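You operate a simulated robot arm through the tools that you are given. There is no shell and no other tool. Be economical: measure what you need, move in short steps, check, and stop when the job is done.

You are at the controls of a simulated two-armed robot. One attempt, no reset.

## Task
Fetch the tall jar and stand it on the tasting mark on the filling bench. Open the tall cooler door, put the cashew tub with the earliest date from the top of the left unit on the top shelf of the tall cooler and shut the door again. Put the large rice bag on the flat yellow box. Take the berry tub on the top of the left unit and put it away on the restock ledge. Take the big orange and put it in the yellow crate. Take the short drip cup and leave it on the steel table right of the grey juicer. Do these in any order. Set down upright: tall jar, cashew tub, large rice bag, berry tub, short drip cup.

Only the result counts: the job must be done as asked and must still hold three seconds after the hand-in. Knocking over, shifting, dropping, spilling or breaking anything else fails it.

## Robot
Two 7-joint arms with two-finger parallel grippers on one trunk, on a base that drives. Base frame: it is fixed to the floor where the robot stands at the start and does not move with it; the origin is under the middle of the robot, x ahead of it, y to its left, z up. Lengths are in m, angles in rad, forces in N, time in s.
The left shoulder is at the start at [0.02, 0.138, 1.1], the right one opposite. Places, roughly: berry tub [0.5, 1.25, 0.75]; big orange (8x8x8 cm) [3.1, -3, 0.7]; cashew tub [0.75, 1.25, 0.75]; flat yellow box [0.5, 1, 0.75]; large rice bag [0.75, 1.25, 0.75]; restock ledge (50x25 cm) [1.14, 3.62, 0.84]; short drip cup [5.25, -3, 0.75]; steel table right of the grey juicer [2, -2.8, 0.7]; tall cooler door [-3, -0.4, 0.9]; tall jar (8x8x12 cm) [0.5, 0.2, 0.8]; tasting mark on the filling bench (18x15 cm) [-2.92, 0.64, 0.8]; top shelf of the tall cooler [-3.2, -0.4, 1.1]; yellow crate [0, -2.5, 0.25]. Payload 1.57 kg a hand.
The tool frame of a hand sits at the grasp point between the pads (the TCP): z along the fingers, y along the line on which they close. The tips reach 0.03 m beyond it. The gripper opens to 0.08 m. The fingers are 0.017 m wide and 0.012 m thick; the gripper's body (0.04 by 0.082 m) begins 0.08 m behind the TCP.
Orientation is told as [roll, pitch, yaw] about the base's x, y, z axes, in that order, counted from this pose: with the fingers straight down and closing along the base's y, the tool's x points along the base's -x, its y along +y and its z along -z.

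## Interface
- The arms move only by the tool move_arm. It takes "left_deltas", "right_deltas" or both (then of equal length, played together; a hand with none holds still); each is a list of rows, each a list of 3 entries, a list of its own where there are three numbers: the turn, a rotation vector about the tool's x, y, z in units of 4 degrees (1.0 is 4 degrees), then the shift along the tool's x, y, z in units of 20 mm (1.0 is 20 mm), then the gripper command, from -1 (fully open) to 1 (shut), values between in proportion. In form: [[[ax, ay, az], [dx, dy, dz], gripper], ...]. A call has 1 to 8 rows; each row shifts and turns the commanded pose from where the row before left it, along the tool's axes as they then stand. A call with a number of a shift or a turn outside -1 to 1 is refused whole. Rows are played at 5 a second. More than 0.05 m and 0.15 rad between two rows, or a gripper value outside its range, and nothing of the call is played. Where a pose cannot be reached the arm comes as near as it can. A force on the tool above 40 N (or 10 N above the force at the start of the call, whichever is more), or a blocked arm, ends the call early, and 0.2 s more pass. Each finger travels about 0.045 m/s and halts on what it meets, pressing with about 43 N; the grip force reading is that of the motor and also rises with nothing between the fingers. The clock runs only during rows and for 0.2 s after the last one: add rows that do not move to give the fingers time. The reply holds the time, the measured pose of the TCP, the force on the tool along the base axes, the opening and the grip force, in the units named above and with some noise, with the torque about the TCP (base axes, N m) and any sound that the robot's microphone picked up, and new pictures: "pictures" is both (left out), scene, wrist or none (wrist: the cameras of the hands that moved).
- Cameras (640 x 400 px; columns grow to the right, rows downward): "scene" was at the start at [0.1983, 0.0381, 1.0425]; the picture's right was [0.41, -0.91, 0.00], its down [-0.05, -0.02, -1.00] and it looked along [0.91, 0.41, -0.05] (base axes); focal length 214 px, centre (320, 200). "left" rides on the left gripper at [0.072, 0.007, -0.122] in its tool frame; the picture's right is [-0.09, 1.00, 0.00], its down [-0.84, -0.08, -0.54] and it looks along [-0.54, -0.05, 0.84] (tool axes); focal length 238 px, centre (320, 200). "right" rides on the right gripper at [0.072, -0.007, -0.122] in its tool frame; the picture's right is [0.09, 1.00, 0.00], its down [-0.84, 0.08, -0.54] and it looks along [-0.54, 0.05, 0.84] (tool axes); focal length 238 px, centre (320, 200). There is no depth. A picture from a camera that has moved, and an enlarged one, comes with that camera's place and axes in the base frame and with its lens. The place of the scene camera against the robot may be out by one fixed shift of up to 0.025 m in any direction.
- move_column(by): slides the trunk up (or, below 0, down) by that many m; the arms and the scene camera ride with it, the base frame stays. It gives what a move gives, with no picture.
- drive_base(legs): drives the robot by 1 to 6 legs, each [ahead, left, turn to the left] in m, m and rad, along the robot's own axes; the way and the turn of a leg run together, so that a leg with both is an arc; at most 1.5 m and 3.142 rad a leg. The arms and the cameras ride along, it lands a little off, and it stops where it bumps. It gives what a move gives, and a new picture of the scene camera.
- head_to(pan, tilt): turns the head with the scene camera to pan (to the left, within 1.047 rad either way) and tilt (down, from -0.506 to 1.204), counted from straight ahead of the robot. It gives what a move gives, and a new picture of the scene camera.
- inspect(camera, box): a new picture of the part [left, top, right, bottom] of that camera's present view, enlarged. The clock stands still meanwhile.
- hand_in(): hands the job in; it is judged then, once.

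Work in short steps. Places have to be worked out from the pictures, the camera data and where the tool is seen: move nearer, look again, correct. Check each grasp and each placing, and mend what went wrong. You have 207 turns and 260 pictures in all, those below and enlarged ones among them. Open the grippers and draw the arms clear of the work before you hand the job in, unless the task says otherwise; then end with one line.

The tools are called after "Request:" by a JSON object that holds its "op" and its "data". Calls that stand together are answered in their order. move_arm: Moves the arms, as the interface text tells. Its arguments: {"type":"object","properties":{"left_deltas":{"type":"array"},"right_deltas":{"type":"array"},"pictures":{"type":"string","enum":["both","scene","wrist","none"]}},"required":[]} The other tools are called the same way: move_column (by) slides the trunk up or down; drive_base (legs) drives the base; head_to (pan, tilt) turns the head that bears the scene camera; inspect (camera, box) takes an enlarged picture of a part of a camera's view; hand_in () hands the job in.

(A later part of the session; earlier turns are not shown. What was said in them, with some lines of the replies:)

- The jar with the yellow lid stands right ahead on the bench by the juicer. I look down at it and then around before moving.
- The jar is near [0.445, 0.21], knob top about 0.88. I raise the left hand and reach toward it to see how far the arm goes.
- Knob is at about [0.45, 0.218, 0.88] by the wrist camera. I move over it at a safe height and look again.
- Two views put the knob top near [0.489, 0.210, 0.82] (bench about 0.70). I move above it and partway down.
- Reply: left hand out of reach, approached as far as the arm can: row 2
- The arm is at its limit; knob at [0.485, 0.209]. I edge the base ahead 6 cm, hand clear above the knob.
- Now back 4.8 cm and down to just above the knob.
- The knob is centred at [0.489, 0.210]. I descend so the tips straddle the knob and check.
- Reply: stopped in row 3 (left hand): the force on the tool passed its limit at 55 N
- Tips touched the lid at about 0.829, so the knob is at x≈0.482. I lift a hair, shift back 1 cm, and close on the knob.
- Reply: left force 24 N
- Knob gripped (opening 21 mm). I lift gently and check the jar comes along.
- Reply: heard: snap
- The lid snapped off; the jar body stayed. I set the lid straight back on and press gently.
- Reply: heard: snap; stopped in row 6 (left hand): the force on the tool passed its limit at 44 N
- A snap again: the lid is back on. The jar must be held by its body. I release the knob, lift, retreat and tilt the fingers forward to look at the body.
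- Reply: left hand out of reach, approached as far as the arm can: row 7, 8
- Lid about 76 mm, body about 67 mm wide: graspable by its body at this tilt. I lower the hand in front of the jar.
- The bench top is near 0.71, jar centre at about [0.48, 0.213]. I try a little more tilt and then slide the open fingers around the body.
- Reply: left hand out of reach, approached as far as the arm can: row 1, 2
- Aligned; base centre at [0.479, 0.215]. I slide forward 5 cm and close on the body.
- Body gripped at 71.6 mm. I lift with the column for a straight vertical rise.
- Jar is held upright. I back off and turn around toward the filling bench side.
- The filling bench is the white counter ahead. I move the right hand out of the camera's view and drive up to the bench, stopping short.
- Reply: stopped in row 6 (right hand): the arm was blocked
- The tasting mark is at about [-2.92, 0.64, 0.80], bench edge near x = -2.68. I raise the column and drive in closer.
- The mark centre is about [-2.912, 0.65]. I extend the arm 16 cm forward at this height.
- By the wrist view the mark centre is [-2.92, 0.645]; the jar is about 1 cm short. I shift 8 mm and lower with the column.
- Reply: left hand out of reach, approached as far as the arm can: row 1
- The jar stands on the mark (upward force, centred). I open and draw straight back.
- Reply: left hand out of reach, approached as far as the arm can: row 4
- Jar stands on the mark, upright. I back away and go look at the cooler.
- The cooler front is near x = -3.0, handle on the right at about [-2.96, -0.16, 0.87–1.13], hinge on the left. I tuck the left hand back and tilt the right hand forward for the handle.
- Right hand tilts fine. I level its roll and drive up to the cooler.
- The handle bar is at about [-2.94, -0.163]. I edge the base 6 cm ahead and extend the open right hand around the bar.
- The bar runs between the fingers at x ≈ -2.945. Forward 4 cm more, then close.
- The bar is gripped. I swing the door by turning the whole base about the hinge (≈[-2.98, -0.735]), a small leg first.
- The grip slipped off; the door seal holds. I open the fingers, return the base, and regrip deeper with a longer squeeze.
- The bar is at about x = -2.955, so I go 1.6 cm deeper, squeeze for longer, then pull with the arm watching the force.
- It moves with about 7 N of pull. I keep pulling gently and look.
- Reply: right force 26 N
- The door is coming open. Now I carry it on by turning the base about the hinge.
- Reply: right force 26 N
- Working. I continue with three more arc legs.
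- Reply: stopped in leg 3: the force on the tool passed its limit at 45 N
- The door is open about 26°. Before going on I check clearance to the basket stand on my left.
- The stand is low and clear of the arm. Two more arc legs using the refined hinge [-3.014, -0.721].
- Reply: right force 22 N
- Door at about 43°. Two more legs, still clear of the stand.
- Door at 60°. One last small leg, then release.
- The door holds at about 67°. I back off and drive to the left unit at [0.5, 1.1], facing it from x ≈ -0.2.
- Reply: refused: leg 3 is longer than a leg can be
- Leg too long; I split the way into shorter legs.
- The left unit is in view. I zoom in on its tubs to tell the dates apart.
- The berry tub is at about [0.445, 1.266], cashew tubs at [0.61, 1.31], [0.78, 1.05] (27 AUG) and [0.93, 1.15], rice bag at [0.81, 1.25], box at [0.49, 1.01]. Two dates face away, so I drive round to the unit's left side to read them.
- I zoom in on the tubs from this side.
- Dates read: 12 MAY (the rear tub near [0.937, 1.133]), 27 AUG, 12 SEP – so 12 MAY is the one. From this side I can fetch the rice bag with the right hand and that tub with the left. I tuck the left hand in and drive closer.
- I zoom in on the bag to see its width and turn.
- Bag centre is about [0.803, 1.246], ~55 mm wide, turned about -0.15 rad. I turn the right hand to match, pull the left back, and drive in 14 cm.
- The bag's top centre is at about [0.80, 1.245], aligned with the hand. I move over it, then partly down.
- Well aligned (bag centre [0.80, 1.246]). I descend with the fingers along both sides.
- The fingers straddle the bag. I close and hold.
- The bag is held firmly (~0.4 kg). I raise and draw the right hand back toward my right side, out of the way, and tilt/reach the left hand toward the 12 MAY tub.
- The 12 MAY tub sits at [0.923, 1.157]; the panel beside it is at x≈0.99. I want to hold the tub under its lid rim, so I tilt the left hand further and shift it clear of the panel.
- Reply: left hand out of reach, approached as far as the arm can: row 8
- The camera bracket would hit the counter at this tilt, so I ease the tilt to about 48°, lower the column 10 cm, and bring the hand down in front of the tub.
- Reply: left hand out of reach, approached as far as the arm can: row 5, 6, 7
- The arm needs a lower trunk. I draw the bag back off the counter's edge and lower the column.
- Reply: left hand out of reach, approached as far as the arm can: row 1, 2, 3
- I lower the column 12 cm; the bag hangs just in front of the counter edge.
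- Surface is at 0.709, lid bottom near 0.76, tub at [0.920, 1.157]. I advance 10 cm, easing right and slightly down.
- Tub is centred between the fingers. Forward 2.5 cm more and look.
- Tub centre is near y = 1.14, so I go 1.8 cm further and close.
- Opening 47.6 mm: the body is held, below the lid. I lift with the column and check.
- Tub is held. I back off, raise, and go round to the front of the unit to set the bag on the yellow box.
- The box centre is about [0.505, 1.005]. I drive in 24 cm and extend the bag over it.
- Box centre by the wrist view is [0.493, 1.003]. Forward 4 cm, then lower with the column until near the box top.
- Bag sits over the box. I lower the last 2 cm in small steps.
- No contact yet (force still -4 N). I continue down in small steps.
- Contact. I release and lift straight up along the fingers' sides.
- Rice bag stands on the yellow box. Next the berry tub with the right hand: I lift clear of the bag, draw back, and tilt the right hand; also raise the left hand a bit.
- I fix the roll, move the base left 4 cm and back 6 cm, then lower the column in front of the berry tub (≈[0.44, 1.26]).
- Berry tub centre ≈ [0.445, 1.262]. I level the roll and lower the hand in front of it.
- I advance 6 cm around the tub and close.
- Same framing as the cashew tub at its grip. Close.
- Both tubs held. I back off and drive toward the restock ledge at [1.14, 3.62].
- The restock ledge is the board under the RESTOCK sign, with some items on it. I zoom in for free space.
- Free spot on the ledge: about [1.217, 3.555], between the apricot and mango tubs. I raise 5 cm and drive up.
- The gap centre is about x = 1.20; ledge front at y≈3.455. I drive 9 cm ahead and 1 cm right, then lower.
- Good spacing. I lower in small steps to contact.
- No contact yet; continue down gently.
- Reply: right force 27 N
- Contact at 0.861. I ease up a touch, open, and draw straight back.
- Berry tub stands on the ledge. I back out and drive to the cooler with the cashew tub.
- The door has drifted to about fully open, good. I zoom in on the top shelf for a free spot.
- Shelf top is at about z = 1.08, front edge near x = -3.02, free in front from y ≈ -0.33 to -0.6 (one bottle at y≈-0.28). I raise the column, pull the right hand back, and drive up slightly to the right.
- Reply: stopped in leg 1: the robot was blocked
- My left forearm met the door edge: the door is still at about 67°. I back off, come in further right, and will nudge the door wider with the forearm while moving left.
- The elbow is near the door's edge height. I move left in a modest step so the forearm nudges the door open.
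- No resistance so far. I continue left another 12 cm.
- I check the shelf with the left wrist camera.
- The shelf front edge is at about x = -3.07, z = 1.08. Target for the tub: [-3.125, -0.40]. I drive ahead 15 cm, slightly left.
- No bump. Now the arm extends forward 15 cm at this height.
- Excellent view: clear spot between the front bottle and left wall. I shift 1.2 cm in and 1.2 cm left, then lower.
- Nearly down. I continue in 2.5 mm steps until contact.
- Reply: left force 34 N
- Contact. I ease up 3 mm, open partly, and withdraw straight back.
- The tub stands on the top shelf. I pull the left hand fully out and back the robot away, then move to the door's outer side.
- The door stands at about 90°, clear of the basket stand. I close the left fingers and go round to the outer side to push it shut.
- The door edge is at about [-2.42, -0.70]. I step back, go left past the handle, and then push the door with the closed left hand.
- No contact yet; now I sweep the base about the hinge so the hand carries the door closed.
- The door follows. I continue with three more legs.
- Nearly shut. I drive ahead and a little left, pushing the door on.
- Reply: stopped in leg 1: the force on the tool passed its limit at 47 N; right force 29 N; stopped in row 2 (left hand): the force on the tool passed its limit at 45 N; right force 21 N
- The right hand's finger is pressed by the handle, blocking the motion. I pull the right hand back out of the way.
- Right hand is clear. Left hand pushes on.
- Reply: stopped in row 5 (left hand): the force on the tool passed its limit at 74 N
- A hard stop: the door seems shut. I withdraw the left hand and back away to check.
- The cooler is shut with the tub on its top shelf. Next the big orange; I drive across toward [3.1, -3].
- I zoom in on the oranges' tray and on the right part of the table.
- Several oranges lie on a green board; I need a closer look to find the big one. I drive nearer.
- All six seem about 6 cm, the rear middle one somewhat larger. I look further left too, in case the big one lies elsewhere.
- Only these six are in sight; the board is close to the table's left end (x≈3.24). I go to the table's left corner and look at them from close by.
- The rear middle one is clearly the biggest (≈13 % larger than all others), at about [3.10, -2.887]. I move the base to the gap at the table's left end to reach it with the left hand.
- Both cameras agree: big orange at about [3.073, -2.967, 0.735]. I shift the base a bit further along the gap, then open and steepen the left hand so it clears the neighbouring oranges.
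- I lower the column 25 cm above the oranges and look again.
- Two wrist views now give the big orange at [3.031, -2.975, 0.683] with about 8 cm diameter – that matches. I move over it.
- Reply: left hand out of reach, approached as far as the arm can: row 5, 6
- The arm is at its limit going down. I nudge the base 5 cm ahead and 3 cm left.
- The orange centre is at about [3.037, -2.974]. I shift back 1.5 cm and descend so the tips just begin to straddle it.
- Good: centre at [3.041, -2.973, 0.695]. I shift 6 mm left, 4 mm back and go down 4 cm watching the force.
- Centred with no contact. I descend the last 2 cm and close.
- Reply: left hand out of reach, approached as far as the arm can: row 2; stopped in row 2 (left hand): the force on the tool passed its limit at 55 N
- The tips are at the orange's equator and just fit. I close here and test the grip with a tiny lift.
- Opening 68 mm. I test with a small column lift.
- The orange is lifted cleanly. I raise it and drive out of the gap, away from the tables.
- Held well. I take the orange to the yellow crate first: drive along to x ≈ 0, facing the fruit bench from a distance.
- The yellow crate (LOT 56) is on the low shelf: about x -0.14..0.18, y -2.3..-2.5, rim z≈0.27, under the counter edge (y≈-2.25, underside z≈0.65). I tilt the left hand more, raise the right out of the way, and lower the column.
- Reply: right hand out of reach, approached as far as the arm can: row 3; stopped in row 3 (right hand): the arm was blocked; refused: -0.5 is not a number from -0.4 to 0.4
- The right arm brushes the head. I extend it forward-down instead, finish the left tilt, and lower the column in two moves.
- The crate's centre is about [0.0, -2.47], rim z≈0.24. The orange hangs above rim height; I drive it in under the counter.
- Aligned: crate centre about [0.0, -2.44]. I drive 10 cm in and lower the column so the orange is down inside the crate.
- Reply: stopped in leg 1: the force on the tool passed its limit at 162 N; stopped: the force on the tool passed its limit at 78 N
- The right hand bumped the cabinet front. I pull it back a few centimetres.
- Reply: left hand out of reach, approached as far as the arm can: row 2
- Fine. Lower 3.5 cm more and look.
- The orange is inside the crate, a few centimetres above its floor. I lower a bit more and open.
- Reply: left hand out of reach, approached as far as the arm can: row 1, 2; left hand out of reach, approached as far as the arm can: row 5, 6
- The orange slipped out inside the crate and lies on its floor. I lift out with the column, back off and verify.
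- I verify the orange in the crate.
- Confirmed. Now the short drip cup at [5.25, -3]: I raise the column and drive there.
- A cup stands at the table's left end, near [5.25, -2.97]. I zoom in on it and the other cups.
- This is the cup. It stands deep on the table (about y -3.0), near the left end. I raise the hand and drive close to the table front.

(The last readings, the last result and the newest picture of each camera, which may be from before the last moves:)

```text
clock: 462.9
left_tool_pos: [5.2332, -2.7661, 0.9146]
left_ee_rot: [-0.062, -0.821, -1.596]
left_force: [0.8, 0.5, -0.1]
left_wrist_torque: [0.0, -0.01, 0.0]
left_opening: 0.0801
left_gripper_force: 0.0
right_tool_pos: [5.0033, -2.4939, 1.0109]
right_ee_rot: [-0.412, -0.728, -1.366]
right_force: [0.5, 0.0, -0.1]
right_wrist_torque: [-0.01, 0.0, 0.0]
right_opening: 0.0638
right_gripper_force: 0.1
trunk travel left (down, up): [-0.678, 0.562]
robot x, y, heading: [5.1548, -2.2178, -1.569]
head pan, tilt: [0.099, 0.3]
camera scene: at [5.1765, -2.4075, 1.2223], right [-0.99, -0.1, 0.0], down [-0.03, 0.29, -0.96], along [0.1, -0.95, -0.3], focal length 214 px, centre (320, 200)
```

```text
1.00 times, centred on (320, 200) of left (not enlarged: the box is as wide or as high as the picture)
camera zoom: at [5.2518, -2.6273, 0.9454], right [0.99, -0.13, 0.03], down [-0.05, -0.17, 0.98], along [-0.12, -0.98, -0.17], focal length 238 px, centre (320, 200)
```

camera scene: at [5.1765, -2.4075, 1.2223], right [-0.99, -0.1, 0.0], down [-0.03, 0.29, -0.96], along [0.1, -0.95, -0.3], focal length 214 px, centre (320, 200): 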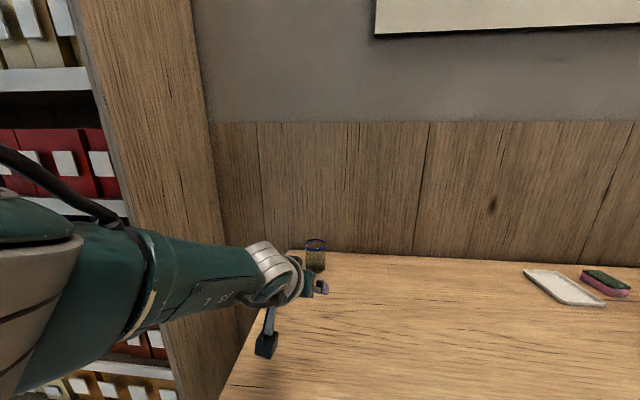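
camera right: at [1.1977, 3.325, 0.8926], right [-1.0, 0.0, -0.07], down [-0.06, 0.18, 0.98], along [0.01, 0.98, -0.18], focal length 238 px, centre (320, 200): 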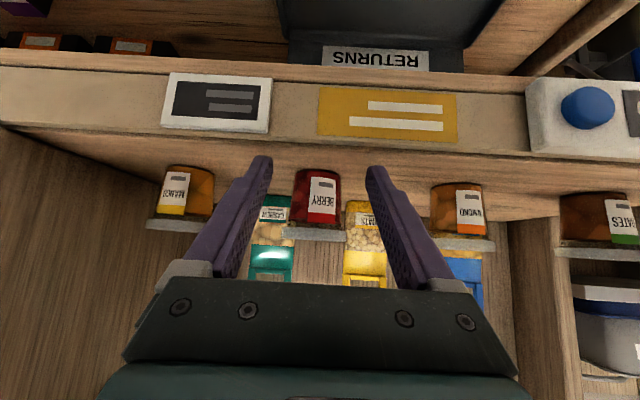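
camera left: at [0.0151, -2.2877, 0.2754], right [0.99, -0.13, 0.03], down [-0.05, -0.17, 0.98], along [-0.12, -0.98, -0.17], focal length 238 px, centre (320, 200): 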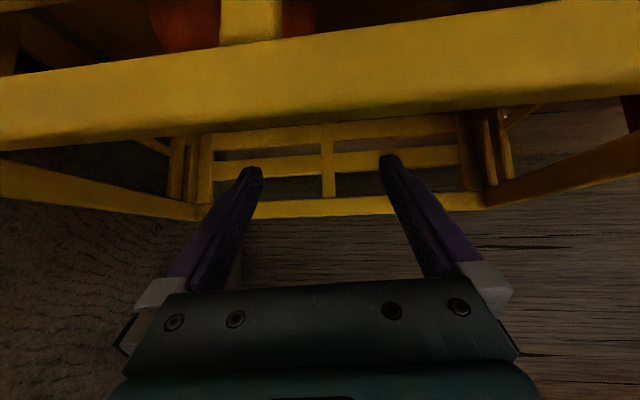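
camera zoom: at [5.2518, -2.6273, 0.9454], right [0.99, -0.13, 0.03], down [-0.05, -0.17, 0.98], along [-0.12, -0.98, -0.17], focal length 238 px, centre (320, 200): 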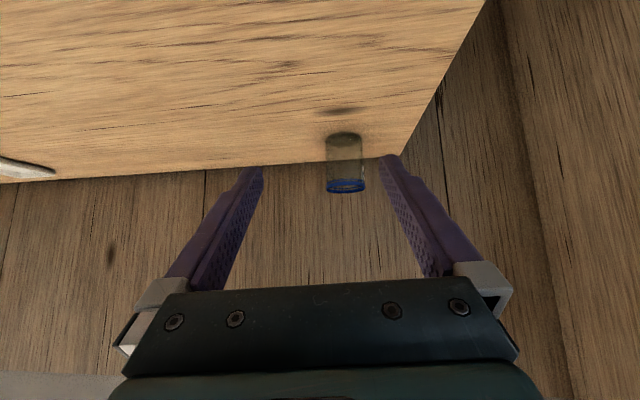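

Cup at about [5.252, -3.03], table top z≈0.77. I try driving a bit further under the table edge.

Request:
{"op": "drive_base", "data": {"legs": [[0.14, 0.02, 0]]}}

```text
clock: 464.2
left_tool_pos: [5.2549, -2.9049, 0.9159]
left_ee_rot: [-0.06, -0.822, -1.595]
left_force: [0.2, -0.1, 0.2]
left_wrist_torque: [0.02, 0.01, -0.02]
left_opening: 0.0801
left_gripper_force: 0.1
right_tool_pos: [5.0227, -2.6341, 1.0121]
right_ee_rot: [-0.411, -0.728, -1.367]
right_force: [-0.3, -0.2, -1.0]
right_wrist_torque: [-0.04, 0.02, 0.02]
right_opening: 0.0641
right_gripper_force: 0.0
trunk travel left (down, up): [-0.678, 0.562]
robot x, y, heading: [5.1676, -2.3532, -1.566]
head pan, tilt: [0.099, 0.3]
camera scene: at [5.1966, -2.5478, 1.2223], right [-0.99, -0.1, 0.0], down [-0.03, 0.29, -0.96], along [0.1, -0.95, -0.3], focal length 214 px, centre (320, 200)
```

scene: 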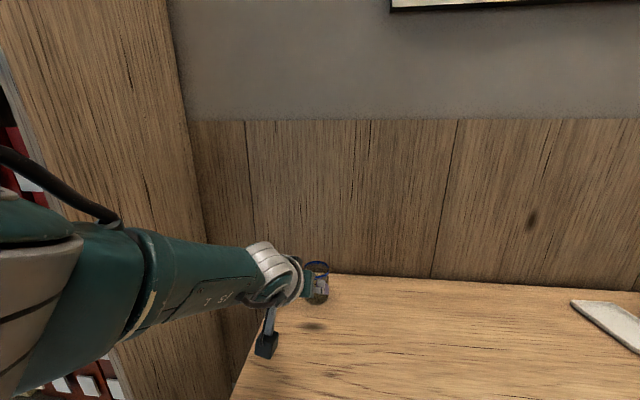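

No bump. Another 5 cm ahead, then lower the column so the hand is level with the cup's middle.

Request:
{"op": "drive_base", "data": {"legs": [[0.05, 0, 0]]}}

Request:
{"op": "move_column", "data": {"by": -0.09}}

Request:
{"op": "inspect", "data": {"camera": "left", "box": [0, 0, 640, 400]}}

```text
clock: 465.2
left_tool_pos: [5.2541, -2.9565, 0.9143]
left_ee_rot: [-0.06, -0.82, -1.597]
left_force: [0.2, 0.0, -0.1]
left_wrist_torque: [0.0, 0.02, 0.02]
left_opening: 0.0801
left_gripper_force: 0.1
right_tool_pos: [5.023, -2.684, 1.0103]
right_ee_rot: [-0.41, -0.727, -1.367]
right_force: [0.0, 0.0, -0.3]
right_wrist_torque: [-0.01, -0.03, -0.02]
right_opening: 0.0641
right_gripper_force: 0.0
trunk travel left (down, up): [-0.678, 0.562]
robot x, y, heading: [5.1699, -2.4059, -1.572]
head pan, tilt: [0.099, 0.3]
camera scene: at [5.1965, -2.5976, 1.2223], right [-0.99, -0.1, 0.0], down [-0.03, 0.29, -0.96], along [0.1, -0.95, -0.3], focal length 214 px, centre (320, 200)
```

scene: 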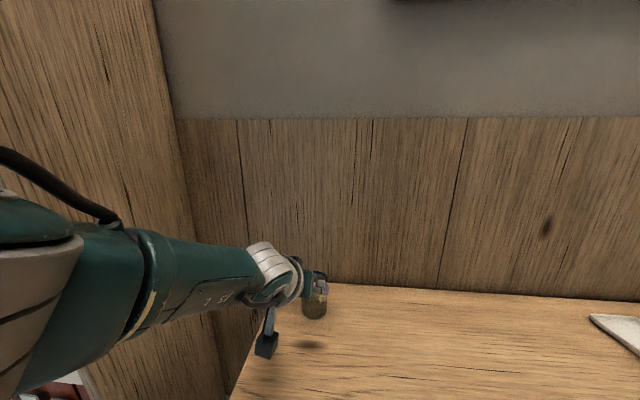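

```text
clock: 466.4
left_tool_pos: [5.2543, -2.9559, 0.8251]
left_ee_rot: [-0.061, -0.822, -1.595]
left_force: [-0.3, -0.1, 0.4]
left_wrist_torque: [0.02, 0.01, 0.02]
left_opening: 0.0803
left_gripper_force: 0.1
right_tool_pos: [5.0219, -2.6827, 0.9204]
right_ee_rot: [-0.41, -0.729, -1.368]
right_force: [0.1, 0.1, -0.2]
right_wrist_torque: [-0.03, 0.0, 0.03]
right_opening: 0.064
right_gripper_force: 0.0
trunk travel left (down, up): [-0.588, 0.652]
robot x, y, heading: [5.1691, -2.4069, -1.575]
head pan, tilt: [0.099, 0.3]
```

```text
1.00 times, centred on (320, 200) of left (not enlarged: the box is as wide or as high as the picture)
camera zoom: at [5.2716, -2.8173, 0.8552], right [0.99, -0.13, 0.03], down [-0.05, -0.17, 0.98], along [-0.13, -0.98, -0.17], focal length 238 px, centre (320, 200)
```

zoom: 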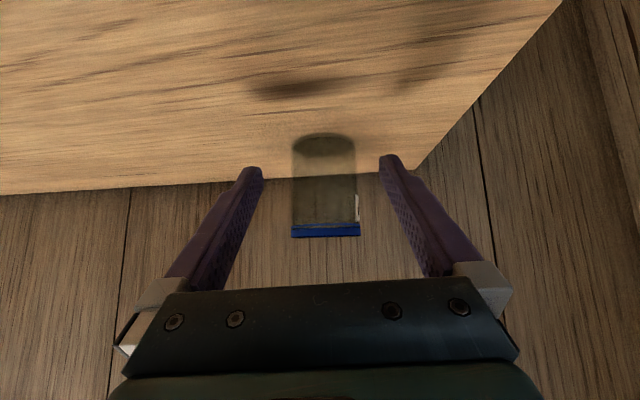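

I shift 8 mm right (robot's right) and advance 8 cm around the cup, then close.

Request:
{"op": "move_arm", "data": {"left_deltas": [[[0, 0, 0], [-0.68, -0.2, 0.73], -1], [[0, 0, 0], [-0.68, -0.2, 0.73], -1], [[0, 0, 0], [-0.68, 0, 0.73], -1], [[0, 0, 0], [-0.6, 0, 0.65], -1], [[0, 0, 0], [0, 0, 0], -1]], "pictures": "wrist"}}

```text
clock: 467.6
left_tool_pos: [5.2507, -2.9653, 0.8376]
left_ee_rot: [-0.062, -0.82, -1.593]
left_force: [0.2, 1.7, 0.8]
left_wrist_torque: [-0.01, -0.02, 0.01]
left_opening: 0.0802
left_gripper_force: 0.0
left hand out of reach, approached as far as the arm can: row 1, 2, 3, 4
right_tool_pos: [5.0226, -2.6849, 0.9206]
right_ee_rot: [-0.41, -0.728, -1.366]
right_force: [0.4, 0.5, 0.0]
right_wrist_torque: [0.0, 0.04, 0.0]
right_opening: 0.0642
right_gripper_force: 0.0
trunk travel left (down, up): [-0.588, 0.652]
robot x, y, heading: [5.17, -2.4034, -1.575]
head pan, tilt: [0.099, 0.3]
camera left: at [5.2676, -2.8262, 0.8673], right [0.99, -0.13, 0.03], down [-0.05, -0.17, 0.98], along [-0.13, -0.98, -0.17], focal length 238 px, centre (320, 200)
```

left: 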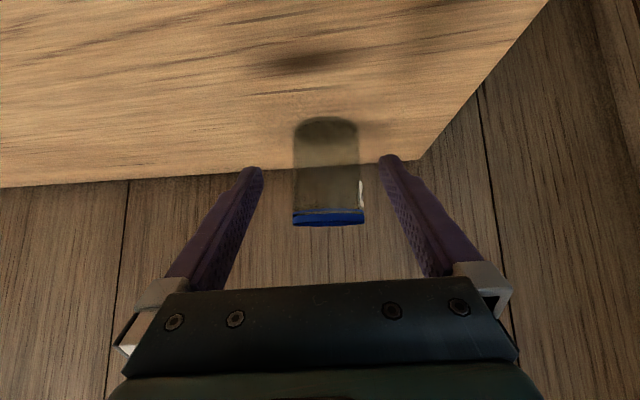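

The left arm is at full stretch; a lower trunk would give more reach, but the right hand is over the table. I move the right hand forward and up first.

Request:
{"op": "move_arm", "data": {"right_deltas": [[[0, 0, 0], [-0.75, 0, 0.67], -0.6], [[0, 0, 0], [-0.75, 0, 0.67], -0.6], [[0, 0, 0], [-0.75, 0, 0.67], -0.6], [[0, 0, 0], [-0.75, 0, 0.3], -0.6], [[0, 0, 0], [-0.67, 0, -0.74], -0.6], [[0, 0, 0], [-0.67, 0, -0.74], -0.6], [[0, 0, 0], [-0.67, 0, -0.74], -0.6], [[0, 0, 0], [-0.67, 0, -0.74], -0.6]], "pictures": "none"}}

Request:
{"op": "move_arm", "data": {"right_deltas": [[[0, 0, 0], [-0.67, 0, -0.74], -0.6], [[0, 0, 0], [-0.67, 0, -0.74], -0.6], [[0, 0, 0], [-0.67, 0, -0.74], -0.6], [[0, 0, 0], [-0.67, 0, -0.74], -0.6], [[0, 0, 0], [-0.67, 0, -0.74], -0.6]], "pictures": "none"}}

```text
clock: 469.2
left_tool_pos: [5.251, -2.9653, 0.838]
left_ee_rot: [-0.061, -0.822, -1.595]
left_force: [-1.1, 0.3, -0.6]
left_wrist_torque: [-0.04, 0.0, -0.01]
left_opening: 0.0801
left_gripper_force: 0.0
right_tool_pos: [5.0134, -2.7196, 0.9265]
right_ee_rot: [-0.447, -0.552, -1.382]
right_force: [-0.4, 1.0, -0.2]
right_wrist_torque: [0.03, -0.01, 0.0]
right_opening: 0.0642
right_gripper_force: 0.1
trunk travel left (down, up): [-0.588, 0.652]
robot x, y, heading: [5.1678, -2.404, -1.568]
head pan, tilt: [0.099, 0.3]
stopped in row 8 (right hand): the arm was blocked; the commanded pose is now the measured one
```

```text
clock: 470.2
left_tool_pos: [5.2489, -2.9626, 0.8366]
left_ee_rot: [-0.062, -0.821, -1.595]
left_force: [-0.6, 0.1, 0.8]
left_wrist_torque: [0.0, -0.01, -0.01]
left_opening: 0.0802
left_gripper_force: 0.0
right_tool_pos: [4.9894, -2.6805, 0.9284]
right_ee_rot: [-0.565, -0.323, -1.371]
right_force: [-0.5, -0.6, -0.5]
right_wrist_torque: [0.01, 0.0, -0.04]
right_opening: 0.0638
right_gripper_force: 0.0
trunk travel left (down, up): [-0.588, 0.652]
robot x, y, heading: [5.17, -2.4074, -1.572]
head pan, tilt: [0.099, 0.3]
stopped in row 4 (right hand): the arm was blocked; the commanded pose is now the measured one
```

The right arm is obstructed there. Instead I let the base itself do the approach: 6.5 cm ahead with the open left hand around the cup.

Request:
{"op": "drive_base", "data": {"legs": [[0.065, 0, 0]]}}

Request:
{"op": "inspect", "data": {"camera": "left", "box": [0, 0, 640, 400]}}

```text
clock: 471.2
left_tool_pos: [5.2489, -3.0283, 0.8366]
left_ee_rot: [-0.062, -0.82, -1.598]
left_force: [0.1, -0.1, 0.5]
left_wrist_torque: [0.04, -0.04, 0.05]
left_opening: 0.0799
left_gripper_force: 0.1
right_tool_pos: [4.9915, -2.7475, 0.929]
right_ee_rot: [-0.566, -0.327, -1.372]
right_force: [0.5, -0.2, 0.2]
right_wrist_torque: [0.03, 0.01, 0.0]
right_opening: 0.0642
right_gripper_force: 0.0
trunk travel left (down, up): [-0.588, 0.652]
robot x, y, heading: [5.1695, -2.4651, -1.572]
head pan, tilt: [0.099, 0.3]
camera scene: at [5.2073, -2.6604, 1.1359], right [-0.98, -0.22, 0.0], down [-0.06, 0.25, -0.97], along [0.21, -0.94, -0.26], focal length 214 px, centre (320, 200)
```

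scene: 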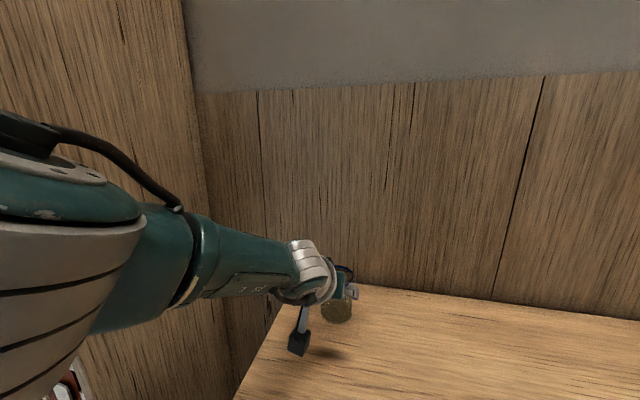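

```text
1.00 times, centred on (320, 200) of left (not enlarged: the box is as wide or as high as the picture)
camera zoom: at [5.2674, -2.8907, 0.8672], right [0.99, -0.13, 0.03], down [-0.05, -0.17, 0.98], along [-0.13, -0.98, -0.17], focal length 238 px, centre (320, 200)
```

zoom: 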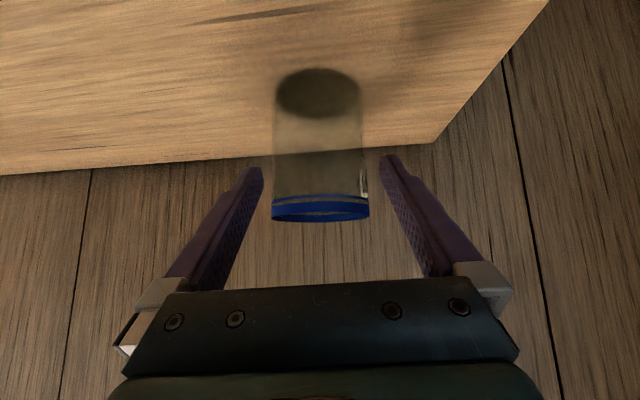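

The cup is centred but still about 2.7 cm ahead of the grip point. I move in 2.5 cm more.

Request:
{"op": "drive_base", "data": {"legs": [[0.025, 0, 0]]}}

Request:
{"op": "move_arm", "data": {"left_deltas": [[[0, 0, 0], [0, 0, 0], 0], [[0, 0, 0], [0, 0, 0], 0.5], [[0, 0, 0], [0, 0, 0], 1], [[0, 0, 0], [0, 0, 0], 1], [[0, 0, 0], [0, 0, 0], 1]], "pictures": "wrist"}}

```text
clock: 472.0
left_tool_pos: [5.2495, -3.0546, 0.8368]
left_ee_rot: [-0.061, -0.82, -1.595]
left_force: [0.3, 0.0, -0.1]
left_wrist_torque: [0.02, 0.0, 0.01]
left_opening: 0.08
left_gripper_force: 0.1
right_tool_pos: [4.9888, -2.7712, 0.929]
right_ee_rot: [-0.569, -0.326, -1.372]
right_force: [0.2, -1.0, -0.4]
right_wrist_torque: [0.01, 0.0, -0.02]
right_opening: 0.0639
right_gripper_force: 0.1
trunk travel left (down, up): [-0.588, 0.652]
robot x, y, heading: [5.1721, -2.4966, -1.57]
head pan, tilt: [0.099, 0.3]
camera scene: at [5.2069, -2.6859, 1.1348], right [-0.98, -0.21, 0.0], down [-0.06, 0.26, -0.96], along [0.2, -0.94, -0.27], focal length 214 px, centre (320, 200)
```

scene: 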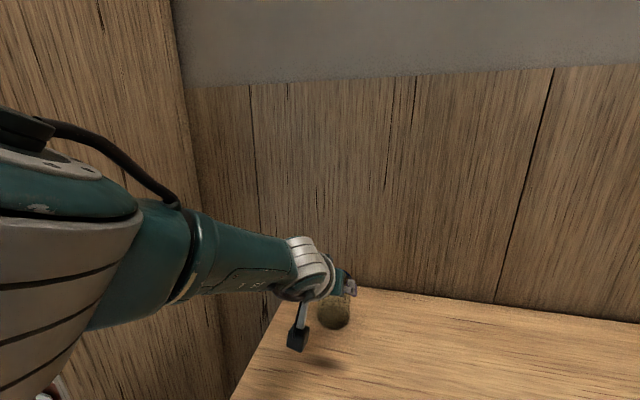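

```text
clock: 473.2
left_tool_pos: [5.2512, -3.0546, 0.8373]
left_ee_rot: [-0.061, -0.819, -1.595]
left_force: [-0.1, 0.0, 0.7]
left_wrist_torque: [0.01, -0.09, 0.0]
left_opening: 0.0676
left_gripper_force: 42.9
right_tool_pos: [4.9882, -2.7714, 0.9282]
right_ee_rot: [-0.573, -0.323, -1.373]
right_force: [-0.2, 0.2, -0.2]
right_wrist_torque: [0.05, 0.0, -0.02]
right_opening: 0.0641
right_gripper_force: 0.0
trunk travel left (down, up): [-0.588, 0.652]
robot x, y, heading: [5.1758, -2.4913, -1.571]
head pan, tilt: [0.099, 0.3]
camera left: at [5.2676, -2.9158, 0.8671], right [0.99, -0.13, 0.03], down [-0.05, -0.17, 0.98], along [-0.13, -0.98, -0.18], focal length 238 px, centre (320, 200)
```

left: 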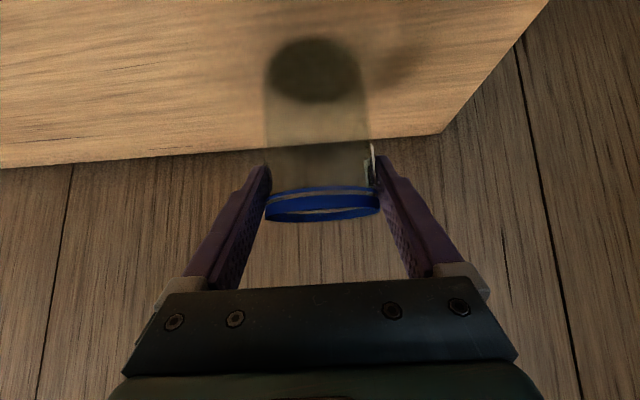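

The cup is gripped (67.6 mm). I lift and back away from the table.

Request:
{"op": "move_column", "data": {"by": 0.1}}

Request:
{"op": "drive_base", "data": {"legs": [[-0.7, 0, 0]]}}

```text
clock: 474.6
left_tool_pos: [5.2489, -3.0534, 0.9374]
left_ee_rot: [-0.062, -0.82, -1.595]
left_force: [-0.9, 0.2, -0.9]
left_wrist_torque: [0.03, -0.07, 0.02]
left_opening: 0.0676
left_gripper_force: 43.1
right_tool_pos: [4.9884, -2.7716, 1.028]
right_ee_rot: [-0.571, -0.322, -1.373]
right_force: [-0.3, 0.4, -0.1]
right_wrist_torque: [0.02, 0.02, 0.0]
right_opening: 0.064
right_gripper_force: 0.0
trunk travel left (down, up): [-0.688, 0.552]
robot x, y, heading: [5.1737, -2.4951, -1.566]
head pan, tilt: [0.099, 0.3]
```

```text
clock: 478.4
left_tool_pos: [5.2483, -2.3547, 0.9371]
left_ee_rot: [-0.062, -0.82, -1.603]
left_force: [0.3, 0.3, -0.6]
left_wrist_torque: [0.01, 0.01, 0.03]
left_opening: 0.0675
left_gripper_force: 43.1
right_tool_pos: [4.9875, -2.0697, 1.0276]
right_ee_rot: [-0.572, -0.322, -1.382]
right_force: [-0.3, -1.1, -0.2]
right_wrist_torque: [-0.01, 0.01, 0.0]
right_opening: 0.0639
right_gripper_force: 0.0
trunk travel left (down, up): [-0.688, 0.552]
robot x, y, heading: [5.1738, -1.794, -1.578]
head pan, tilt: [0.099, 0.3]
camera scene: at [5.2065, -1.9865, 1.233], right [-0.98, -0.19, 0.0], down [-0.05, 0.28, -0.96], along [0.18, -0.94, -0.29], focal length 214 px, centre (320, 200)
```

scene: 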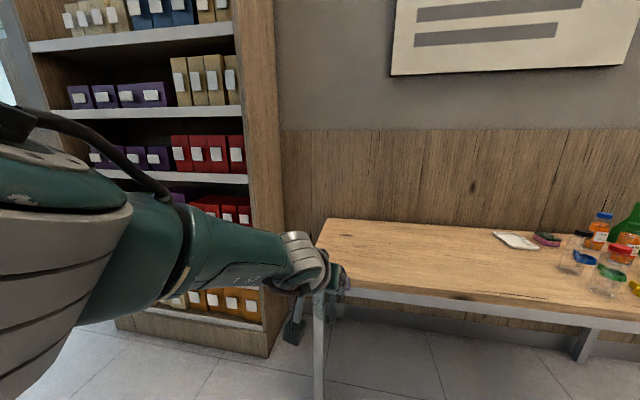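

I carry the cup to the steel table's part right of the grey juicer, keeping a safe distance first.

Request:
{"op": "drive_base", "data": {"legs": [[-0.15, -1.4, 0.007], [0, -1.4, 0], [0, -0.17, 0]]}}

Request:
{"op": "inspect", "data": {"camera": "left", "box": [0, 0, 640, 400]}}

```text
clock: 493.1
left_tool_pos: [2.2715, -2.2485, 0.9386]
left_ee_rot: [-0.062, -0.82, -1.584]
left_force: [-0.1, 0.6, 0.2]
left_wrist_torque: [0.02, 0.03, 0.01]
left_opening: 0.0674
left_gripper_force: 43.0
right_tool_pos: [2.006, -1.9683, 1.0277]
right_ee_rot: [-0.576, -0.322, -1.365]
right_force: [0.6, -0.1, 0.8]
right_wrist_torque: [-0.03, 0.0, 0.0]
right_opening: 0.0641
right_gripper_force: 0.1
trunk travel left (down, up): [-0.688, 0.552]
robot x, y, heading: [2.1896, -1.6884, -1.563]
head pan, tilt: [0.099, 0.3]
camera scene: at [2.2228, -1.8814, 1.2321], right [-0.98, -0.19, 0.0], down [-0.06, 0.29, -0.95], along [0.19, -0.94, -0.3], focal length 214 px, centre (320, 200)
```

scene: 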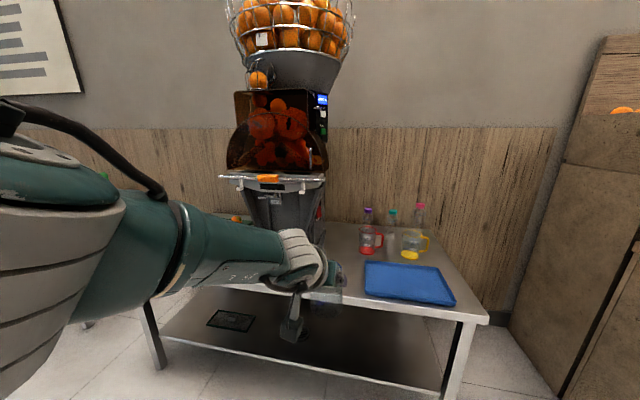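

```text
1.00 times, centred on (320, 200) of left (not enlarged: the box is as wide or as high as the picture)
camera zoom: at [2.2887, -2.1102, 0.9671], right [0.99, -0.12, 0.03], down [-0.05, -0.17, 0.98], along [-0.11, -0.98, -0.18], focal length 238 px, centre (320, 200)
```

zoom: 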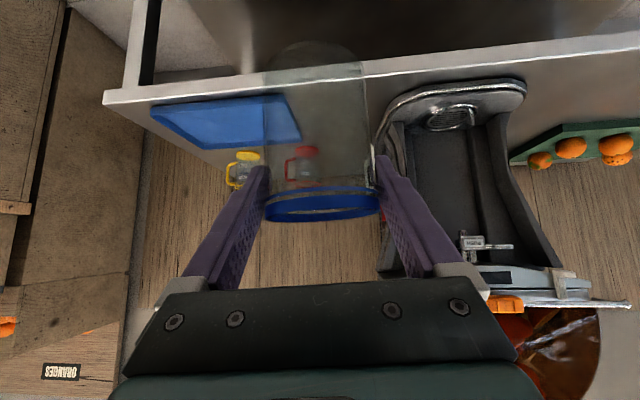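

The gap between the blue tray (x≈2.165) and the juicer base (x≈2.415) is free; table front y≈-2.53, top z≈0.64. I drive in to set the cup at [2.29, -2.62].

Request:
{"op": "drive_base", "data": {"legs": [[0.365, 0.018, 0]]}}

Request:
{"op": "move_column", "data": {"by": -0.12}}

Request:
{"op": "inspect", "data": {"camera": "left", "box": [0, 0, 640, 400]}}

```text
clock: 495.5
left_tool_pos: [2.2943, -2.6161, 0.9375]
left_ee_rot: [-0.062, -0.82, -1.586]
left_force: [0.1, -0.7, -0.5]
left_wrist_torque: [-0.02, 0.01, 0.02]
left_opening: 0.0673
left_gripper_force: 43.0
right_tool_pos: [2.0263, -2.3365, 1.0283]
right_ee_rot: [-0.575, -0.318, -1.367]
right_force: [0.2, 0.7, -0.4]
right_wrist_torque: [-0.02, -0.01, -0.03]
right_opening: 0.0641
right_gripper_force: 0.1
trunk travel left (down, up): [-0.688, 0.552]
robot x, y, heading: [2.2099, -2.0574, -1.557]
head pan, tilt: [0.099, 0.3]
camera scene: at [2.2437, -2.2486, 1.2321], right [-0.98, -0.19, 0.0], down [-0.06, 0.29, -0.95], along [0.18, -0.94, -0.3], focal length 214 px, centre (320, 200)
```

scene: 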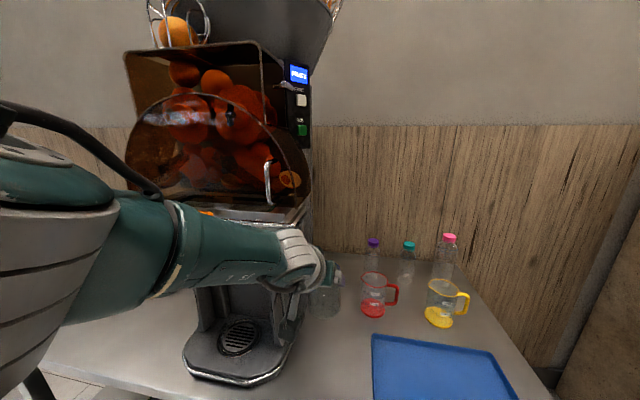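

```text
clock: 497.0
left_tool_pos: [2.295, -2.6163, 0.8166]
left_ee_rot: [-0.061, -0.821, -1.584]
left_force: [0.0, -0.6, -1.2]
left_wrist_torque: [-0.01, -0.01, 0.0]
left_opening: 0.0678
left_gripper_force: 43.3
right_tool_pos: [2.0247, -2.3366, 0.9082]
right_ee_rot: [-0.577, -0.321, -1.368]
right_force: [0.2, 0.0, -0.3]
right_wrist_torque: [0.0, -0.03, -0.01]
right_opening: 0.0638
right_gripper_force: 0.0
trunk travel left (down, up): [-0.568, 0.672]
robot x, y, heading: [2.2093, -2.0571, -1.562]
head pan, tilt: [0.099, 0.3]
```

```text
1.00 times, centred on (320, 200) of left (not enlarged: the box is as wide or as high as the picture)
camera zoom: at [2.3105, -2.4772, 0.847], right [0.99, -0.12, 0.03], down [-0.05, -0.17, 0.98], along [-0.11, -0.98, -0.18], focal length 238 px, centre (320, 200)
```

zoom: 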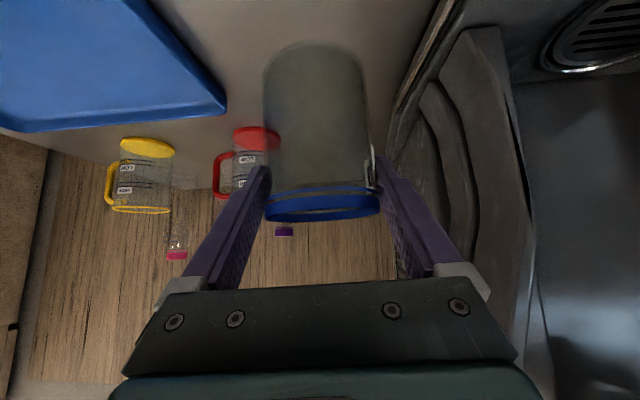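

Clear of juicer and tray. I lower further with the column, then feel for contact.

Request:
{"op": "move_column", "data": {"by": -0.06}}

Request:
{"op": "move_arm", "data": {"left_deltas": [[[0, 0, 0], [0.18, 0, 0.17], 1], [[0, 0, 0], [0.18, 0, 0.17], 1], [[0, 0, 0], [0.18, 0, 0.17], 1], [[0, 0, 0], [0, 0, 0], 1]], "pictures": "wrist"}}

```text
clock: 498.0
left_tool_pos: [2.2932, -2.6175, 0.7573]
left_ee_rot: [-0.062, -0.822, -1.585]
left_force: [-0.9, -1.0, 0.4]
left_wrist_torque: [-0.03, -0.02, -0.02]
left_opening: 0.0673
left_gripper_force: 43.1
right_tool_pos: [2.0259, -2.3362, 0.8471]
right_ee_rot: [-0.577, -0.32, -1.368]
right_force: [0.8, -0.3, 0.0]
right_wrist_torque: [0.01, 0.0, 0.01]
right_opening: 0.0641
right_gripper_force: 0.0
trunk travel left (down, up): [-0.508, 0.732]
robot x, y, heading: [2.2062, -2.0568, -1.559]
head pan, tilt: [0.099, 0.3]
```

```text
clock: 499.0
left_tool_pos: [2.2944, -2.6163, 0.758]
left_ee_rot: [-0.06, -0.819, -1.586]
left_force: [-0.1, -1.0, 1.2]
left_wrist_torque: [0.02, -0.05, 0.01]
left_opening: 0.0673
left_gripper_force: 43.5
left hand out of reach, approached as far as the arm can: row 1, 2, 3
right_tool_pos: [2.0252, -2.3358, 0.8475]
right_ee_rot: [-0.579, -0.319, -1.368]
right_force: [-0.3, -0.1, -0.8]
right_wrist_torque: [0.0, 0.01, 0.02]
right_opening: 0.0641
right_gripper_force: 0.0
trunk travel left (down, up): [-0.508, 0.732]
robot x, y, heading: [2.2145, -2.0561, -1.555]
head pan, tilt: [0.099, 0.3]
camera left: at [2.3105, -2.4773, 0.7871], right [0.99, -0.12, 0.03], down [-0.05, -0.17, 0.98], along [-0.11, -0.98, -0.18], focal length 238 px, centre (320, 200)
```

left: 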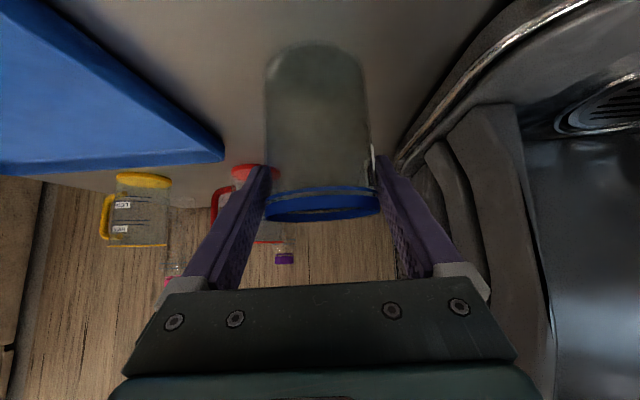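

Arm can't go lower itself; I use the column in small steps and watch the force.

Request:
{"op": "move_column", "data": {"by": -0.025}}

Request:
{"op": "move_column", "data": {"by": -0.008}}

Request:
{"op": "move_column", "data": {"by": -0.005}}

```text
clock: 499.7
left_tool_pos: [2.2966, -2.6222, 0.737]
left_ee_rot: [-0.059, -0.831, -1.585]
left_force: [0.6, -3.4, 26.5]
left_wrist_torque: [-0.8, -0.71, -0.09]
left_opening: 0.0676
left_gripper_force: 42.9
right_tool_pos: [2.0262, -2.341, 0.8222]
right_ee_rot: [-0.578, -0.322, -1.368]
right_force: [-0.4, -0.2, 0.0]
right_wrist_torque: [0.0, -0.04, -0.04]
right_opening: 0.0637
right_gripper_force: 0.0
trunk travel left (down, up): [-0.483, 0.757]
robot x, y, heading: [2.2082, -2.0567, -1.56]
head pan, tilt: [0.099, 0.3]
```

```text
clock: 500.3
left_tool_pos: [2.295, -2.6224, 0.7288]
left_ee_rot: [-0.06, -0.829, -1.586]
left_force: [-0.2, -1.6, 28.0]
left_wrist_torque: [-0.54, -0.8, -0.05]
left_opening: 0.0678
left_gripper_force: 43.0
right_tool_pos: [2.0266, -2.341, 0.8165]
right_ee_rot: [-0.577, -0.324, -1.368]
right_force: [0.2, 0.4, 0.4]
right_wrist_torque: [0.0, 0.02, 0.01]
right_opening: 0.0641
right_gripper_force: 0.0
trunk travel left (down, up): [-0.475, 0.765]
robot x, y, heading: [2.2081, -2.0594, -1.561]
head pan, tilt: [0.099, 0.3]
```

```text
clock: 500.8
left_tool_pos: [2.2944, -2.6219, 0.7242]
left_ee_rot: [-0.06, -0.829, -1.584]
left_force: [-0.2, 0.3, 31.0]
left_wrist_torque: [-0.55, -0.78, -0.01]
left_opening: 0.0675
left_gripper_force: 42.8
right_tool_pos: [2.0257, -2.341, 0.8104]
right_ee_rot: [-0.578, -0.323, -1.368]
right_force: [-0.9, 0.5, -0.2]
right_wrist_torque: [-0.03, 0.0, 0.01]
right_opening: 0.0638
right_gripper_force: 0.0
trunk travel left (down, up): [-0.47, 0.77]
robot x, y, heading: [2.2097, -2.0614, -1.565]
head pan, tilt: [0.099, 0.3]
```

The cup stands on the table (31 N). I ease 4 mm and open fully.

Request:
{"op": "move_column", "data": {"by": 0.004}}

Request:
{"op": "move_arm", "data": {"left_deltas": [[[0, 0, 0], [0, 0, 0], 0.5], [[0, 0, 0], [0, 0, 0], 0], [[0, 0, 0], [0, 0, 0], -1], [[0, 0, 0], [0, 0, 0], -1], [[0, 0, 0], [0, 0, 0], -1]], "pictures": "wrist"}}

```text
clock: 501.3
left_tool_pos: [2.2956, -2.6186, 0.7245]
left_ee_rot: [-0.062, -0.822, -1.582]
left_force: [0.2, -1.9, 15.9]
left_wrist_torque: [-0.55, -0.43, -0.03]
left_opening: 0.0671
left_gripper_force: 42.9
right_tool_pos: [2.0255, -2.3379, 0.8128]
right_ee_rot: [-0.577, -0.323, -1.369]
right_force: [0.2, -0.2, -0.4]
right_wrist_torque: [-0.03, -0.03, 0.02]
right_opening: 0.0639
right_gripper_force: 0.0
trunk travel left (down, up): [-0.474, 0.766]
robot x, y, heading: [2.2089, -2.0554, -1.557]
head pan, tilt: [0.099, 0.3]
```

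```text
clock: 502.5
left_tool_pos: [2.2941, -2.6159, 0.7227]
left_ee_rot: [-0.059, -0.821, -1.585]
left_force: [0.3, 0.6, -0.6]
left_wrist_torque: [0.01, -0.02, 0.02]
left_opening: 0.0801
left_gripper_force: 0.1
right_tool_pos: [2.0255, -2.3357, 0.813]
right_ee_rot: [-0.578, -0.32, -1.369]
right_force: [-0.3, -0.1, 0.6]
right_wrist_torque: [0.04, -0.02, 0.0]
right_opening: 0.064
right_gripper_force: 0.0
trunk travel left (down, up): [-0.474, 0.766]
robot x, y, heading: [2.2092, -2.0614, -1.556]
head pan, tilt: [0.099, 0.3]
camera left: at [2.3105, -2.4771, 0.7528], right [0.99, -0.12, 0.03], down [-0.05, -0.17, 0.98], along [-0.11, -0.98, -0.18], focal length 238 px, centre (320, 200)
```

left: 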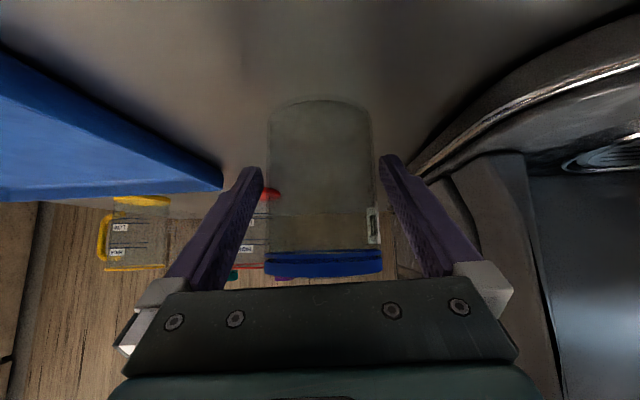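

Released and upright. I drive straight back, then check.

Request:
{"op": "drive_base", "data": {"legs": [[-0.45, 0, 0]]}}

Request:
{"op": "inspect", "data": {"camera": "scene", "box": [260, 180, 480, 320]}}

```text
clock: 505.2
left_tool_pos: [2.2917, -2.1667, 0.723]
left_ee_rot: [-0.061, -0.82, -1.578]
left_force: [0.8, 0.9, 0.7]
left_wrist_torque: [-0.01, -0.01, 0.02]
left_opening: 0.0802
left_gripper_force: 0.0
right_tool_pos: [2.0196, -1.8899, 0.8141]
right_ee_rot: [-0.579, -0.32, -1.361]
right_force: [0.4, 0.7, -1.0]
right_wrist_torque: [-0.02, 0.01, 0.03]
right_opening: 0.0639
right_gripper_force: 0.0
trunk travel left (down, up): [-0.474, 0.766]
robot x, y, heading: [2.2043, -1.6081, -1.553]
head pan, tilt: [0.099, 0.3]
camera scene: at [2.2376, -1.8002, 1.0182], right [-0.98, -0.18, 0.0], down [-0.05, 0.29, -0.96], along [0.18, -0.94, -0.3], focal length 214 px, centre (320, 200)
```

scene: 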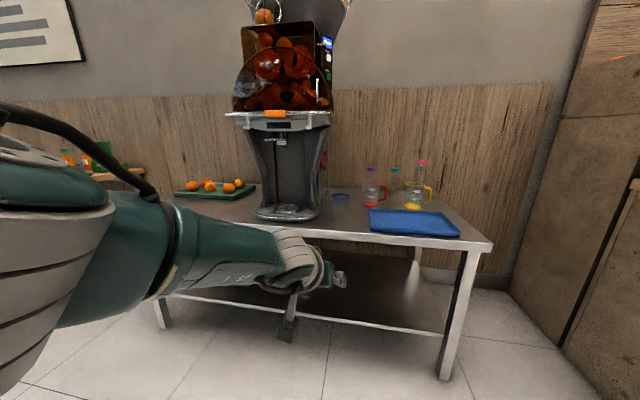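

```text
2.86 times, centred on (370, 250) of scene
camera zoom: at [2.2376, -1.8002, 1.0182], right [-0.98, -0.18, 0.0], down [-0.05, 0.29, -0.96], along [0.18, -0.94, -0.3], focal length 613 px, centre (177, 57)
```

zoom: 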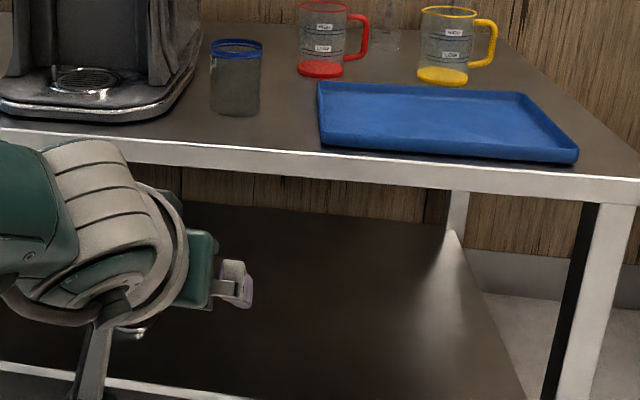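

The cup stands upright between juicer and tray. All six jobs are done; I open the right gripper fully as well and hand in.

Request:
{"op": "move_arm", "data": {"right_deltas": [[[0, 0, 0], [0, 0, 0], -1], [[0, 0, 0], [0, 0, 0], -1]], "left_deltas": [[[0, 0, 0], [0, 0, 0], -1], [[0, 0, 0], [0, 0, 0], -1]], "pictures": "none"}}

Request:
{"op": "hand_in", "data": {}}

```text
clock: 505.8
left_tool_pos: [2.2913, -2.1666, 0.7229]
left_ee_rot: [-0.06, -0.821, -1.578]
left_force: [-0.6, -0.2, -0.2]
left_wrist_torque: [-0.01, 0.0, -0.03]
left_opening: 0.0801
left_gripper_force: 0.0
right_tool_pos: [2.02, -1.8897, 0.8138]
right_ee_rot: [-0.581, -0.318, -1.364]
right_force: [0.0, -0.1, 0.2]
right_wrist_torque: [0.04, 0.01, 0.0]
right_opening: 0.08
right_gripper_force: 0.1
trunk travel left (down, up): [-0.474, 0.766]
robot x, y, heading: [2.1995, -1.6073, -1.551]
head pan, tilt: [0.099, 0.3]
```

```text
The job is handed in.
```

I did all six tasks and handed the job in: jar on the tasting mark, 12 MAY cashew tub in the shut cooler, rice bag on the yellow box, berry tub on the ledge, big orange in the yellow crate, drip cup on the steel table; the jar's lid popped off once and I snapped it back on before carrying the jar, the right hand hit the fruit-bench cabinet front hard once (162 N) with nothing seen to move, and I picked the big orange by size and the drip cup by its listed position.
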